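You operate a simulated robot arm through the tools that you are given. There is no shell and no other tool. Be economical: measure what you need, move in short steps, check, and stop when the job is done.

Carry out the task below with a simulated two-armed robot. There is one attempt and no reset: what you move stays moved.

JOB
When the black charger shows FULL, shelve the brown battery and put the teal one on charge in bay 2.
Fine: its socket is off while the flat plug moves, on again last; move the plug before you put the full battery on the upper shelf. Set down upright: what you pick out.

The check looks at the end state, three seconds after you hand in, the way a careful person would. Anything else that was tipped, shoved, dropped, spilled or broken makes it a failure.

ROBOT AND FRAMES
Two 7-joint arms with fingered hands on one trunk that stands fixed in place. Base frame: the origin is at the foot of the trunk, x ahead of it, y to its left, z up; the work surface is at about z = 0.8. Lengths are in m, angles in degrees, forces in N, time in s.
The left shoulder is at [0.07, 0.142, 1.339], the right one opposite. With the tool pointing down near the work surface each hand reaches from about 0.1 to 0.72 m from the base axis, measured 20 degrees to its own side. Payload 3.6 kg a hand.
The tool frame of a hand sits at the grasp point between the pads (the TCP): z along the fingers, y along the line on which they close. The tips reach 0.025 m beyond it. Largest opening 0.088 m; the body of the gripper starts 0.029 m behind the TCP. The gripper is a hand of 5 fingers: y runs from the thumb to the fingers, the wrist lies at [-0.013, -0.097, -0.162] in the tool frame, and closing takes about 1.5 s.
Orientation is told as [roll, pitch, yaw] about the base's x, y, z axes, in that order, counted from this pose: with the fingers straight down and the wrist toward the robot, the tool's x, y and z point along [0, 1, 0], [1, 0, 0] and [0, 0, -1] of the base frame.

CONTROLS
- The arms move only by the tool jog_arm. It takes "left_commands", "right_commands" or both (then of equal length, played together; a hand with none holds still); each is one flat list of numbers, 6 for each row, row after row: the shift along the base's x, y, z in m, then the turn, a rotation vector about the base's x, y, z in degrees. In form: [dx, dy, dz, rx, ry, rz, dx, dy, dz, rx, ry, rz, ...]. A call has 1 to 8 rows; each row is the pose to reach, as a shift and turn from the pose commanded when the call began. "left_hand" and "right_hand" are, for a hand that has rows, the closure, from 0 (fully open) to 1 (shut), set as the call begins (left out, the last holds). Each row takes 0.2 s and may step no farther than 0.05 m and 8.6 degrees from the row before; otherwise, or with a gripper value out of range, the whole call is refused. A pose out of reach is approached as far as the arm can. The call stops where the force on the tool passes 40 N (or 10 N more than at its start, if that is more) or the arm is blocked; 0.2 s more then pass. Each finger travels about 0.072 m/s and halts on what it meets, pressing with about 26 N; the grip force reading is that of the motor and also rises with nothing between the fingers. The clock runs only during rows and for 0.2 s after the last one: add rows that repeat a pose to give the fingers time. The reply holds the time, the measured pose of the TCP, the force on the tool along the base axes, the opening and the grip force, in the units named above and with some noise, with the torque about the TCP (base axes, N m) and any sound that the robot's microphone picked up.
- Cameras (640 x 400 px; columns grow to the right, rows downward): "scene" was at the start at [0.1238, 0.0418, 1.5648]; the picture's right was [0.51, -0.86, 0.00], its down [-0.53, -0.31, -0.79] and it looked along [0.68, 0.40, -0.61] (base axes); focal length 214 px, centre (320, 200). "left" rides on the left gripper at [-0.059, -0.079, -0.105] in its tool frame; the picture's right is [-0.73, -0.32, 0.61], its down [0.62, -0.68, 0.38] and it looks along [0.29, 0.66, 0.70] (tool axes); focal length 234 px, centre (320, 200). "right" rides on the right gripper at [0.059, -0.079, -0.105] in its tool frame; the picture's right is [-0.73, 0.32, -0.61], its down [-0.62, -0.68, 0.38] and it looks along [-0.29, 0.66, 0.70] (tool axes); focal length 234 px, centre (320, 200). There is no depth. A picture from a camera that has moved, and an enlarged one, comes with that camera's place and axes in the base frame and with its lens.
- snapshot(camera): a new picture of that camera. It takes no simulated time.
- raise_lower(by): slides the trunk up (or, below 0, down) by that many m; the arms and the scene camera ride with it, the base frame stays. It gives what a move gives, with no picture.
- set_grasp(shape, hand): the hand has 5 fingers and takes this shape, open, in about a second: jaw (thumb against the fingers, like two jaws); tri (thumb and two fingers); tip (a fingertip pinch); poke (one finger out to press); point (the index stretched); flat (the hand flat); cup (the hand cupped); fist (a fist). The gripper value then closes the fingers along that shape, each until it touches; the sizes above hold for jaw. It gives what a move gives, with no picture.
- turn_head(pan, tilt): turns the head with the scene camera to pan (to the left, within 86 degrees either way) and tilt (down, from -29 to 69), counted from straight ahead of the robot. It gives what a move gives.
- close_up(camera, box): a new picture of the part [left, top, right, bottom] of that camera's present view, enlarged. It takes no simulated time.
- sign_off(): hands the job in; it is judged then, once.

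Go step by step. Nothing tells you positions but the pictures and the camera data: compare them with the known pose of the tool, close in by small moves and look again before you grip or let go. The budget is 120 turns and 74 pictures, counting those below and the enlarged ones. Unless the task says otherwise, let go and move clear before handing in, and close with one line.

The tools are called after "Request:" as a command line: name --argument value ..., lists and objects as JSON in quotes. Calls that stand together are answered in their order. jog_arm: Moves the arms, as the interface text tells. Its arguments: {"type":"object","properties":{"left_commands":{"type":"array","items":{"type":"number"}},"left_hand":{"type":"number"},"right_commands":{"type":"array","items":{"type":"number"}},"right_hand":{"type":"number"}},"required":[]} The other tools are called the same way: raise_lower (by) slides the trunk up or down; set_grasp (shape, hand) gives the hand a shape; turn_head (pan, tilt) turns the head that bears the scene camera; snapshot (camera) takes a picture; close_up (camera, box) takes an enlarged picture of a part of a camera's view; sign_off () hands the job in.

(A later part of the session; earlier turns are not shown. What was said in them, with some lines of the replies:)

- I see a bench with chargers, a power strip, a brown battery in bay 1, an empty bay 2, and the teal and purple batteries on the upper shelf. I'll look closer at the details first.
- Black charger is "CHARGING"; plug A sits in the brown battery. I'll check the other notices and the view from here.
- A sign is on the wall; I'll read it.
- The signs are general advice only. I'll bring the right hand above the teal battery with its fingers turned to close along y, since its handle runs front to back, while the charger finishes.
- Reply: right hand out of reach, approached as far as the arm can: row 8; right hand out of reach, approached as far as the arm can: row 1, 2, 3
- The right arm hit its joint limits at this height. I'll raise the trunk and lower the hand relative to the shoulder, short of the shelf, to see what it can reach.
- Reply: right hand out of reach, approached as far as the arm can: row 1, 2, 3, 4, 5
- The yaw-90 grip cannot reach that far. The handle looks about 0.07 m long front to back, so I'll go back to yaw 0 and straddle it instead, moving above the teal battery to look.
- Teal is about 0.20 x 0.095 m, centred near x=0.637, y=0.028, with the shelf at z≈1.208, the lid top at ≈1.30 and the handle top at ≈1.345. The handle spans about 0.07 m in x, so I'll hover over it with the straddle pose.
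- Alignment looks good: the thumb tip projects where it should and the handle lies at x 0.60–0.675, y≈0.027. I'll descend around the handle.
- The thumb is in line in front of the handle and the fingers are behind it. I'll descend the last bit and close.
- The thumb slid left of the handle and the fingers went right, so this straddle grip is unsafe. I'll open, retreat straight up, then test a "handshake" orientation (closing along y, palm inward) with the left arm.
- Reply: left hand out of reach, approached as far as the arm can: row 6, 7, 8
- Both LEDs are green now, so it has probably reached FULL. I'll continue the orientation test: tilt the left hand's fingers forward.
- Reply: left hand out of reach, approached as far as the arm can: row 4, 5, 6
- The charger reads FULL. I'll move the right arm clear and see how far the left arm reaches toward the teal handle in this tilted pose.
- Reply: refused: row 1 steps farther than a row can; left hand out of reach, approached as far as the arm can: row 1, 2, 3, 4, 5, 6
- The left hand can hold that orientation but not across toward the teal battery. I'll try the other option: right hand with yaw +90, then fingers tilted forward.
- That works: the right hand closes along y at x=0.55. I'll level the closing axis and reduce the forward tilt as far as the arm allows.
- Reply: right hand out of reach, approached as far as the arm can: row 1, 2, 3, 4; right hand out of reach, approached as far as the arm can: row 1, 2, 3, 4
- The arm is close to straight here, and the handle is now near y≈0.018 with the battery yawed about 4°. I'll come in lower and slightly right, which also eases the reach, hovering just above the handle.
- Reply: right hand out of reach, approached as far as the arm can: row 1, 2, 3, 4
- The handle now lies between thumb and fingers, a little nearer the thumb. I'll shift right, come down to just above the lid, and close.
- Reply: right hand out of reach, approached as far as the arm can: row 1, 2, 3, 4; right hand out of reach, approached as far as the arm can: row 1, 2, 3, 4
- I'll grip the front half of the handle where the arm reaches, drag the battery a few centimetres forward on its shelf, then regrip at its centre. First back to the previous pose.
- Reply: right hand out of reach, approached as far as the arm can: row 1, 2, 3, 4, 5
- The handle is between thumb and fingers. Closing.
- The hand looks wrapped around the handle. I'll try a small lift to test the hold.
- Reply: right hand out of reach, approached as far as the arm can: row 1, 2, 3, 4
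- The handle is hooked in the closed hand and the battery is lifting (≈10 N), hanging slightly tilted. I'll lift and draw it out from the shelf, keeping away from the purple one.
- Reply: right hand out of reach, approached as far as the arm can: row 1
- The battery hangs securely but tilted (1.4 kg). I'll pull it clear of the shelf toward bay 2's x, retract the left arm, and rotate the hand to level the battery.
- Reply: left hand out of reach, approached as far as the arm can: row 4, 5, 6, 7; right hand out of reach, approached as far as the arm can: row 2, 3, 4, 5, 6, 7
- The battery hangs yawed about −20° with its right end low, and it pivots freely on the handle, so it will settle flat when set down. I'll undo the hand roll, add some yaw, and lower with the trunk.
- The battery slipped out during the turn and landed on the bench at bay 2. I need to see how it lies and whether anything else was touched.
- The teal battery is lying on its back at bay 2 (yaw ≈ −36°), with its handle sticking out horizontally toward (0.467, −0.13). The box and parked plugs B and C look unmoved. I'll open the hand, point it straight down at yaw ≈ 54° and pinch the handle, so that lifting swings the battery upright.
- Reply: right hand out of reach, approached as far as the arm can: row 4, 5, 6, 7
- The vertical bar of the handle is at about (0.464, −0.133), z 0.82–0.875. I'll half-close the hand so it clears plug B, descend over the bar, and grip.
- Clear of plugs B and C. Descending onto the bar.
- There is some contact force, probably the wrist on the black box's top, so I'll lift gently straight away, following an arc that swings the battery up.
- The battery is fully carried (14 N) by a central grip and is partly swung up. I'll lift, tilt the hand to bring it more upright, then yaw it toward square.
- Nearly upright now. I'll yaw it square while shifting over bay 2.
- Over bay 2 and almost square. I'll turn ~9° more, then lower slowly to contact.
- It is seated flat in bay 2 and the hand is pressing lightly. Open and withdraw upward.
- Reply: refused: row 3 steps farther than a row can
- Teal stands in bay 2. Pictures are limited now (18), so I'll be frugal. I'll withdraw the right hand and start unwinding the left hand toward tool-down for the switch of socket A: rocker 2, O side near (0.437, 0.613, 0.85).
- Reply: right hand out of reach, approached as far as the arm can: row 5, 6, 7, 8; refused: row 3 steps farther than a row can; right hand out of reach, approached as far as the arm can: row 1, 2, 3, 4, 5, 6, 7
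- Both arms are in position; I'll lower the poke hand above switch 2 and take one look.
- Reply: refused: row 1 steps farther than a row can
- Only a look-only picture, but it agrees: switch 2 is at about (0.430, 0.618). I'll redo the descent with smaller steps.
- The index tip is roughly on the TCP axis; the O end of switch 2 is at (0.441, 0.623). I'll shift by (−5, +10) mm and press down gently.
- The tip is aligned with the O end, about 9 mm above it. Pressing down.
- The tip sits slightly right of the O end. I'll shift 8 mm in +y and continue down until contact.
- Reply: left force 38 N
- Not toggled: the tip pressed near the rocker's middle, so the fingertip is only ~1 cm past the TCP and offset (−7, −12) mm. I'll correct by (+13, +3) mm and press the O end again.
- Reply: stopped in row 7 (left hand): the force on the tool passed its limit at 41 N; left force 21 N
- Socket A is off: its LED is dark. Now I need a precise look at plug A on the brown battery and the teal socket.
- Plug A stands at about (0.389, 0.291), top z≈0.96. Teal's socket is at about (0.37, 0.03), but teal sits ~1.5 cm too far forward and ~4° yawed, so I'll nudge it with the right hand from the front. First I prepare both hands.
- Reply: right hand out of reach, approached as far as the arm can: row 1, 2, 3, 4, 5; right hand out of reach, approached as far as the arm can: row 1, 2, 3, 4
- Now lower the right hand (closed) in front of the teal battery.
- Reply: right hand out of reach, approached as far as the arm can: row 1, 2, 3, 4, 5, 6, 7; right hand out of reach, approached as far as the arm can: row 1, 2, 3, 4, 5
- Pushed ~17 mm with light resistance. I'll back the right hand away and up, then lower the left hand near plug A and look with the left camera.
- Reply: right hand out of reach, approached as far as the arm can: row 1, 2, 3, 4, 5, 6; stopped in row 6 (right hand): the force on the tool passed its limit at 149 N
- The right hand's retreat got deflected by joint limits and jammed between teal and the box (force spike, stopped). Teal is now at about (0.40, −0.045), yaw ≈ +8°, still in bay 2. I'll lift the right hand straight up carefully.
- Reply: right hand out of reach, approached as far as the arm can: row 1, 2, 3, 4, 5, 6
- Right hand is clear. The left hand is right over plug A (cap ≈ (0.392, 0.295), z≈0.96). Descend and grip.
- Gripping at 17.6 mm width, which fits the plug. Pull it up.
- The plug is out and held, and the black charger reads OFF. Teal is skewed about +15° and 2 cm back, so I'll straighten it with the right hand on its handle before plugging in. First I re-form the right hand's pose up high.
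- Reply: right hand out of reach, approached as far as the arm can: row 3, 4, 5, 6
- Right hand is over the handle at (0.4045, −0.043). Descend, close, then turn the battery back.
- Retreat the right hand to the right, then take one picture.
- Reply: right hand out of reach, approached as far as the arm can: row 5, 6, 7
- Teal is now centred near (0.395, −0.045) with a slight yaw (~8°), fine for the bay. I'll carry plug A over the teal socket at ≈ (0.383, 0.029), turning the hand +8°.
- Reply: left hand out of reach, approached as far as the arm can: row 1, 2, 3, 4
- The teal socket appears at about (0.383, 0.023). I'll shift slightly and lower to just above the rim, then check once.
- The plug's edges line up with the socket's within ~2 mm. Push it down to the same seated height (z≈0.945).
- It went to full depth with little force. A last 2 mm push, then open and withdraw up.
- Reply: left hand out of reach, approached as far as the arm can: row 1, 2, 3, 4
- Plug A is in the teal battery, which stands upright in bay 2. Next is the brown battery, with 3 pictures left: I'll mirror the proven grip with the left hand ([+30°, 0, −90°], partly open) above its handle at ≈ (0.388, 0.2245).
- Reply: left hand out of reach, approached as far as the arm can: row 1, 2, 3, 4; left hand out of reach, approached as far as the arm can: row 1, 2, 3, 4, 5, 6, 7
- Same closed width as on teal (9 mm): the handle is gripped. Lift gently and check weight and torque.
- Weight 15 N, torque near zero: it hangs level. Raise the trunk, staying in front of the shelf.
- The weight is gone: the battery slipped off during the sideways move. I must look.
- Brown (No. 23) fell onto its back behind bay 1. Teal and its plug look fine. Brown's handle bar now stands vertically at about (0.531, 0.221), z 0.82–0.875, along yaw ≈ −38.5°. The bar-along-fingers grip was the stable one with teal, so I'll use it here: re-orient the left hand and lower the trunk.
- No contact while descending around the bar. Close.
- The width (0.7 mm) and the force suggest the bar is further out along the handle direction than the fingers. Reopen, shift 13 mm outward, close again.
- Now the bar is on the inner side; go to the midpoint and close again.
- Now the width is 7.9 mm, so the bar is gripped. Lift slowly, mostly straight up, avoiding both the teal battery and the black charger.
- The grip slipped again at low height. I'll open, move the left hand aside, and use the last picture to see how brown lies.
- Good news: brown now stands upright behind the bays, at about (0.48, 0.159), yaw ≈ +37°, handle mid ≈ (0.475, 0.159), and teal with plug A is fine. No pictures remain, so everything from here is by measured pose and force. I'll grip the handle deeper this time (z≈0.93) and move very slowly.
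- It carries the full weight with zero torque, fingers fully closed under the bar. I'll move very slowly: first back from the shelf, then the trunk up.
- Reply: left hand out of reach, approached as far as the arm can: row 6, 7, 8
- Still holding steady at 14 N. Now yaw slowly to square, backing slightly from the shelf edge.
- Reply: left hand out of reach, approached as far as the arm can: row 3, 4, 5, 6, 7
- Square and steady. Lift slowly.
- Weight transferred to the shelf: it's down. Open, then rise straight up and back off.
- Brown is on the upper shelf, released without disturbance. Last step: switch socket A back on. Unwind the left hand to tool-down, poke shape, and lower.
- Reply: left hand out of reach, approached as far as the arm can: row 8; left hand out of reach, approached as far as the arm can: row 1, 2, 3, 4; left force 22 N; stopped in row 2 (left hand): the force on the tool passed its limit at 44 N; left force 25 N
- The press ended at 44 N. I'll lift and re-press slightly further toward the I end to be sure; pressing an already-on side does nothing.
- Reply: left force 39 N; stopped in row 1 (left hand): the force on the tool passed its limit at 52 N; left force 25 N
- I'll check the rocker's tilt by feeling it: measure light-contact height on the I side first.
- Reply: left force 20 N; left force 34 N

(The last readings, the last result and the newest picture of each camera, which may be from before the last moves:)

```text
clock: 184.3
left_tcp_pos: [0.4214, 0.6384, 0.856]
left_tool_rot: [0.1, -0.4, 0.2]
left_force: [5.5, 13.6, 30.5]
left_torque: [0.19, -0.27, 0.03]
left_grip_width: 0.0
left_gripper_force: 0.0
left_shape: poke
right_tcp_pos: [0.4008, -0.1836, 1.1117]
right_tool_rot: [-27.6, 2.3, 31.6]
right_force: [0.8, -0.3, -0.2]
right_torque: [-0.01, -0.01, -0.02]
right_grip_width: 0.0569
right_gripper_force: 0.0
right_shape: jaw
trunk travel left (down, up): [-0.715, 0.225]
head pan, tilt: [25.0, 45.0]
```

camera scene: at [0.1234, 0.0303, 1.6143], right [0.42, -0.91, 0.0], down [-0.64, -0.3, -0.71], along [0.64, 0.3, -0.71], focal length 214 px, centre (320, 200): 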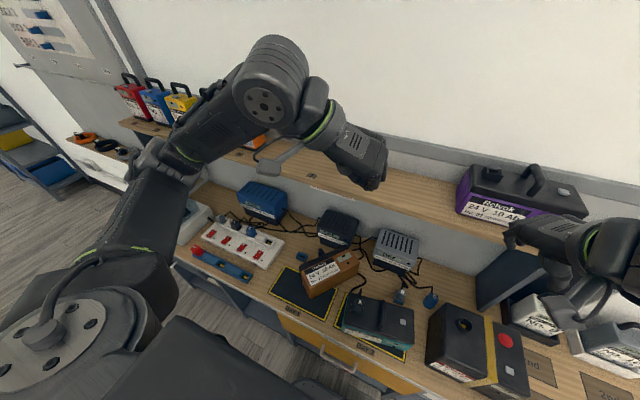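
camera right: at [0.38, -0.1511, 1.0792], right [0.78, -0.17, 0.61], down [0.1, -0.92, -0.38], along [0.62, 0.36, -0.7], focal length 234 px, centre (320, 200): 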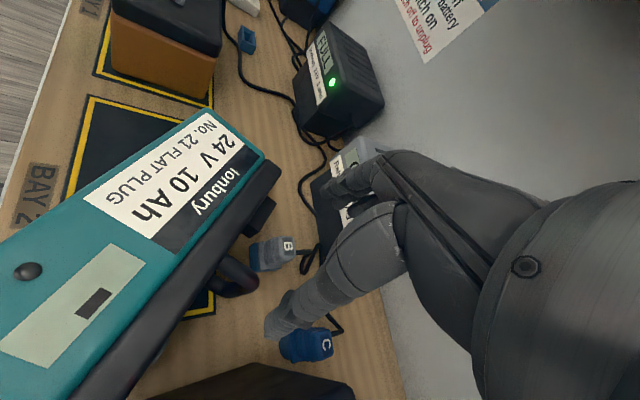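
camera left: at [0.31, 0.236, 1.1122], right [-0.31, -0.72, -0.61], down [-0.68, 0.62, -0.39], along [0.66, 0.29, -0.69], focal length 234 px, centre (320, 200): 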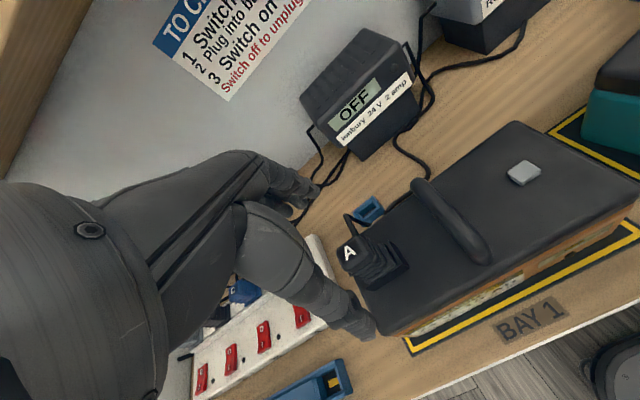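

Request:
jog_arm --left_commands '[0, 0, 0.012, 0, 0, 0, -0.002, -0.005, 0.012, 0, 0, 0, -0.002, -0.005, 0.006, 0, 0, 0]'

Request:
jog_arm --left_commands '[0, 0, -0.004, 0, 0, 0, 0, 0, -0.007, 0, 0, 0, 0, 0, -0.009, 0, 0, 0, 0, 0, -0.011, 0, 0, 0]'

```text
clock: 185.1
left_tcp_pos: [0.4203, 0.6345, 0.8564]
left_tool_rot: [-0.3, 0.1, 0.1]
left_force: [-0.7, -0.5, 1.7]
left_torque: [-0.01, 0.02, 0.01]
left_grip_width: 0.0
left_gripper_force: 0.0
left_shape: poke
right_tcp_pos: [0.4042, -0.1811, 1.1094]
right_tool_rot: [-27.7, 2.5, 31.6]
right_force: [0.5, -0.3, 0.0]
right_torque: [0.01, -0.02, 0.01]
right_grip_width: 0.0568
right_gripper_force: 0.1
right_shape: jaw
trunk travel left (down, up): [-0.715, 0.225]
head pan, tilt: [25.0, 45.0]
```

```text
clock: 186.1
left_tcp_pos: [0.4212, 0.6347, 0.8544]
left_tool_rot: [0.4, -0.7, 0.4]
left_force: [-5.1, -4.9, 19.3]
left_torque: [-0.11, 0.17, -0.07]
left_grip_width: 0.0
left_gripper_force: 0.1
left_shape: poke
right_tcp_pos: [0.4008, -0.1844, 1.1108]
right_tool_rot: [-27.6, 2.4, 31.5]
right_force: [-0.3, -0.9, -0.8]
right_torque: [0.01, 0.0, -0.01]
right_grip_width: 0.0569
right_gripper_force: 0.1
right_shape: jaw
trunk travel left (down, up): [-0.715, 0.225]
head pan, tilt: [25.0, 45.0]
stopped in row 4 (left hand): the force on the tool passed its limit at 42 N (the readings are from after the stop); the commanded pose is now the measured one
```

Now feel the O side lightly for comparison.

Request:
jog_arm --left_commands '[0, 0, 0.015, -0.4, 0.5, -0.3, 0.015, 0, 0.015, -0.4, 0.5, -0.3, 0.031, 0, 0.015, -0.4, 0.5, -0.3, 0.031, 0, 0.009, -0.4, 0.5, -0.3]'

Request:
jog_arm --left_commands '[0, 0, -0.0015, 0, 0, 0, 0, 0, -0.0015, 0, 0, 0]'

Request:
jog_arm --left_commands '[0, 0, -0.0012, 0, 0, 0, 0, 0, -0.0012, 0, 0, 0]'

```text
clock: 187.1
left_tcp_pos: [0.4549, 0.6363, 0.8599]
left_tool_rot: [-0.3, 0.0, 0.0]
left_force: [0.8, -0.5, 1.2]
left_torque: [0.02, 0.0, -0.03]
left_grip_width: 0.0
left_gripper_force: 0.0
left_shape: poke
right_tcp_pos: [0.4038, -0.1815, 1.1095]
right_tool_rot: [-27.7, 2.6, 31.5]
right_force: [0.3, -0.6, 0.0]
right_torque: [-0.01, 0.0, -0.01]
right_grip_width: 0.057
right_gripper_force: 0.0
right_shape: jaw
trunk travel left (down, up): [-0.715, 0.225]
head pan, tilt: [25.0, 45.0]
```

```text
clock: 187.7
left_tcp_pos: [0.4528, 0.6352, 0.8574]
left_tool_rot: [-0.3, 0.1, 0.0]
left_force: [0.0, -0.1, 0.1]
left_torque: [0.0, -0.02, 0.01]
left_grip_width: 0.0001
left_gripper_force: 0.0
left_shape: poke
right_tcp_pos: [0.4022, -0.1806, 1.1101]
right_tool_rot: [-27.7, 2.6, 31.6]
right_force: [0.4, 0.6, -0.3]
right_torque: [-0.02, -0.02, 0.0]
right_grip_width: 0.0571
right_gripper_force: 0.1
right_shape: jaw
trunk travel left (down, up): [-0.715, 0.225]
head pan, tilt: [25.0, 45.0]
```

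```text
clock: 188.3
left_tcp_pos: [0.4528, 0.6355, 0.8566]
left_tool_rot: [-0.2, -0.1, 0.0]
left_force: [-1.2, -0.1, -0.4]
left_torque: [0.01, 0.03, 0.0]
left_grip_width: 0.0
left_gripper_force: 0.1
left_shape: poke
right_tcp_pos: [0.4033, -0.1817, 1.1093]
right_tool_rot: [-27.7, 2.6, 31.7]
right_force: [-0.3, -0.3, 0.3]
right_torque: [0.01, 0.01, -0.03]
right_grip_width: 0.0567
right_gripper_force: 0.1
right_shape: jaw
trunk travel left (down, up): [-0.715, 0.225]
head pan, tilt: [25.0, 45.0]
```

Request:
jog_arm --left_commands '[0, 0, -0.001, 0, 0, 0, 0, 0, -0.001, 0, 0, 0]'

Request:
jog_arm --left_commands '[0, 0, -0.001, 0, 0, 0, 0, 0, -0.001, 0, 0, 0]'

```text
clock: 188.9
left_tcp_pos: [0.4532, 0.6357, 0.8561]
left_tool_rot: [-0.3, 0.0, 0.0]
left_force: [0.5, 0.6, 3.7]
left_torque: [0.05, 0.03, -0.01]
left_grip_width: 0.0
left_gripper_force: 0.0
left_shape: poke
right_tcp_pos: [0.4036, -0.1828, 1.1111]
right_tool_rot: [-27.7, 2.6, 31.6]
right_force: [0.2, 0.1, 0.5]
right_torque: [-0.03, 0.03, -0.01]
right_grip_width: 0.0569
right_gripper_force: 0.0
right_shape: jaw
trunk travel left (down, up): [-0.715, 0.225]
head pan, tilt: [25.0, 45.0]
```

```text
clock: 189.5
left_tcp_pos: [0.4525, 0.6358, 0.8551]
left_tool_rot: [-0.3, -0.1, 0.0]
left_force: [3.4, 2.1, 9.6]
left_torque: [0.09, -0.05, -0.02]
left_grip_width: 0.0
left_gripper_force: 0.0
left_shape: poke
right_tcp_pos: [0.4038, -0.183, 1.1088]
right_tool_rot: [-27.7, 2.5, 31.7]
right_force: [-0.4, 0.4, 0.1]
right_torque: [-0.01, -0.02, -0.02]
right_grip_width: 0.0571
right_gripper_force: 0.1
right_shape: jaw
trunk travel left (down, up): [-0.715, 0.225]
head pan, tilt: [25.0, 45.0]
```

The heights are inconclusive. I'll make it deterministic: press O firmly (known to switch off), feel the I height in that state, then press I and compare.

Request:
jog_arm --left_commands '[0, 0, -0.002, 0, 0, 0, 0, 0, -0.004, 0, 0, 0, 0, 0, -0.006, 0, 0, 0, 0, 0, -0.008, 0, 0, 0]'

Request:
jog_arm --left_commands '[0, 0, 0.012, 0, 0, 0, -0.015, 0, 0.015, 0, 0, 0, -0.028, 0, 0.015, 0, 0, 0, -0.028, 0, 0.009, 0, 0, 0]'

Request:
jog_arm --left_commands '[0, 0, -0.0015, 0, 0, 0, 0, 0, -0.0015, 0, 0, 0]'

Request:
jog_arm --left_commands '[0, 0, -0.0015, 0, 0, 0, 0, 0, -0.0015, 0, 0, 0]'

```text
clock: 190.4
left_tcp_pos: [0.4541, 0.6373, 0.8544]
left_tool_rot: [0.1, -0.7, 0.1]
left_force: [1.4, -3.4, 16.8]
left_torque: [-0.01, 0.08, -0.01]
left_grip_width: 0.0
left_gripper_force: 0.0
left_shape: poke
right_tcp_pos: [0.4027, -0.1838, 1.1097]
right_tool_rot: [-27.6, 2.6, 31.6]
right_force: [-0.3, -0.4, -0.4]
right_torque: [-0.02, 0.03, 0.0]
right_grip_width: 0.057
right_gripper_force: 0.0
right_shape: jaw
trunk travel left (down, up): [-0.715, 0.225]
head pan, tilt: [25.0, 45.0]
stopped in row 4 (left hand): the force on the tool passed its limit at 42 N (the readings are from after the stop); the commanded pose is now the measured one
```

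```text
clock: 191.4
left_tcp_pos: [0.4269, 0.6382, 0.8587]
left_tool_rot: [-0.2, -0.4, 0.0]
left_force: [0.5, 0.2, 0.1]
left_torque: [-0.01, 0.01, 0.02]
left_grip_width: 0.0
left_gripper_force: 0.1
left_shape: poke
right_tcp_pos: [0.4045, -0.1818, 1.1095]
right_tool_rot: [-27.7, 2.6, 31.6]
right_force: [-0.5, -0.1, -0.1]
right_torque: [0.03, 0.01, 0.01]
right_grip_width: 0.0569
right_gripper_force: 0.1
right_shape: jaw
trunk travel left (down, up): [-0.715, 0.225]
head pan, tilt: [25.0, 45.0]
```

```text
clock: 192.0
left_tcp_pos: [0.4258, 0.6388, 0.8575]
left_tool_rot: [-0.1, -0.4, 0.1]
left_force: [-0.1, 0.2, 0.0]
left_torque: [-0.01, 0.0, 0.06]
left_grip_width: 0.0
left_gripper_force: 0.1
left_shape: poke
right_tcp_pos: [0.4036, -0.1816, 1.1088]
right_tool_rot: [-27.7, 2.7, 31.7]
right_force: [0.8, -0.2, 0.0]
right_torque: [0.0, 0.0, -0.01]
right_grip_width: 0.0572
right_gripper_force: 0.0
right_shape: jaw
trunk travel left (down, up): [-0.715, 0.225]
head pan, tilt: [25.0, 45.0]
```

```text
clock: 192.6
left_tcp_pos: [0.4255, 0.6395, 0.8564]
left_tool_rot: [-0.2, -0.4, 0.1]
left_force: [0.3, -0.2, 0.4]
left_torque: [0.02, 0.02, -0.01]
left_grip_width: 0.0
left_gripper_force: 0.0
left_shape: poke
right_tcp_pos: [0.4041, -0.1812, 1.1085]
right_tool_rot: [-27.7, 2.6, 31.6]
right_force: [0.4, 0.0, -0.2]
right_torque: [0.01, 0.0, 0.0]
right_grip_width: 0.057
right_gripper_force: 0.0
right_shape: jaw
trunk travel left (down, up): [-0.715, 0.225]
head pan, tilt: [25.0, 45.0]
```

The O press gave the same signature as the successful one, so the state is surely OFF now. The rocker's feel doesn't change with state, so I'll press I firmly at the mirrored spot, twice.

Request:
jog_arm --left_commands '[0, -0.002, -0.001, 0, 0, 0, 0, -0.002, -0.003, 0, 0, 0, 0, -0.002, -0.005, 0, 0, 0, 0, -0.002, -0.007, 0, 0, 0, 0, -0.002, -0.009, 0, 0, 0, 0, -0.002, -0.011, 0, 0, 0, 0, -0.002, -0.013, 0, 0, 0]'

Request:
jog_arm --left_commands '[0, 0, 0.012, 0, 0, 0, -0.003, -0.002, 0.012, 0, 0, 0, -0.003, -0.002, 0.004, 0, 0, 0]'

Request:
jog_arm --left_commands '[0, 0, -0.004, 0, 0, 0, 0, 0, -0.006, 0, 0, 0, 0, 0, -0.008, 0, 0, 0, 0, 0, -0.01, 0, 0, 0, 0, 0, -0.012, 0, 0, 0, 0, 0, -0.014, 0, 0, 0]'

```text
clock: 193.9
left_tcp_pos: [0.4272, 0.6359, 0.8553]
left_tool_rot: [0.1, -1.2, 0.1]
left_force: [-4.1, -3.1, 22.0]
left_torque: [-0.15, -0.05, -0.02]
left_grip_width: 0.0001
left_gripper_force: 0.0
left_shape: poke
right_tcp_pos: [0.4018, -0.1848, 1.1094]
right_tool_rot: [-27.6, 2.4, 31.6]
right_force: [-0.3, 0.1, -0.5]
right_torque: [-0.02, -0.06, -0.01]
right_grip_width: 0.0571
right_gripper_force: 0.1
right_shape: jaw
trunk travel left (down, up): [-0.715, 0.225]
head pan, tilt: [25.0, 45.0]
stopped in row 6 (left hand): the force on the tool passed its limit at 42 N (the readings are from after the stop); the commanded pose is now the measured one
```

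```text
clock: 194.7
left_tcp_pos: [0.4252, 0.6338, 0.8558]
left_tool_rot: [-0.1, -0.9, 0.1]
left_force: [-0.9, -1.3, 3.9]
left_torque: [-0.04, 0.06, -0.01]
left_grip_width: 0.0003
left_gripper_force: 0.0
left_shape: poke
right_tcp_pos: [0.4049, -0.1829, 1.11]
right_tool_rot: [-27.7, 2.6, 31.6]
right_force: [-0.9, 0.0, -0.1]
right_torque: [0.01, 0.01, 0.03]
right_grip_width: 0.057
right_gripper_force: 0.1
right_shape: jaw
trunk travel left (down, up): [-0.715, 0.225]
head pan, tilt: [25.0, 45.0]
```

```text
clock: 195.5
left_tcp_pos: [0.4267, 0.6345, 0.8555]
left_tool_rot: [0.4, -1.7, 0.3]
left_force: [-4.8, -3.4, 19.6]
left_torque: [-0.17, 0.19, -0.03]
left_grip_width: 0.0
left_gripper_force: 0.0
left_shape: poke
right_tcp_pos: [0.4019, -0.1848, 1.1098]
right_tool_rot: [-27.6, 2.4, 31.6]
right_force: [-0.8, -1.0, 0.5]
right_torque: [0.01, 0.0, -0.01]
right_grip_width: 0.0572
right_gripper_force: 0.0
right_shape: jaw
trunk travel left (down, up): [-0.715, 0.225]
head pan, tilt: [25.0, 45.0]
stopped in row 4 (left hand): the force on the tool passed its limit at 42 N (the readings are from after the stop); the commanded pose is now the measured one
```

Both presses on the I end reached 42 N. Withdraw clear.

Request:
jog_arm --left_commands '[0, 0, 0.02, 0, 0, 0, 0, 0, 0.06, 0, 0, 0, -0.01, -0.01, 0.1, 0, 0, 0, -0.02, -0.02, 0.14, 0, 0, 0, -0.03, -0.03, 0.18, 0, 0, 0]'

Request:
sign_off

```text
clock: 196.7
left_tcp_pos: [0.3951, 0.6064, 1.0323]
left_tool_rot: [0.2, -1.3, 0.2]
left_force: [0.5, 0.6, -0.1]
left_torque: [0.04, 0.0, -0.02]
left_grip_width: 0.0002
left_gripper_force: 0.0
left_shape: poke
right_tcp_pos: [0.4038, -0.1829, 1.1101]
right_tool_rot: [-27.6, 2.5, 31.7]
right_force: [0.3, -0.5, 0.7]
right_torque: [-0.01, 0.01, 0.0]
right_grip_width: 0.0569
right_gripper_force: 0.0
right_shape: jaw
trunk travel left (down, up): [-0.715, 0.225]
head pan, tilt: [25.0, 45.0]
```

```text
The job is handed in.
```

I handed the job in, but two end states are unconfirmed because I ran out of pictures: that socket A is back on, and how the brown battery sits on the upper shelf. I dropped the teal battery once and the brown one twice along the way. In my last picture both stood upright, with teal slightly askew in bay 2 and plug A in it. The right hand also hit something with a 149 N spike between teal and the black box, and I did not check the box afterwards.
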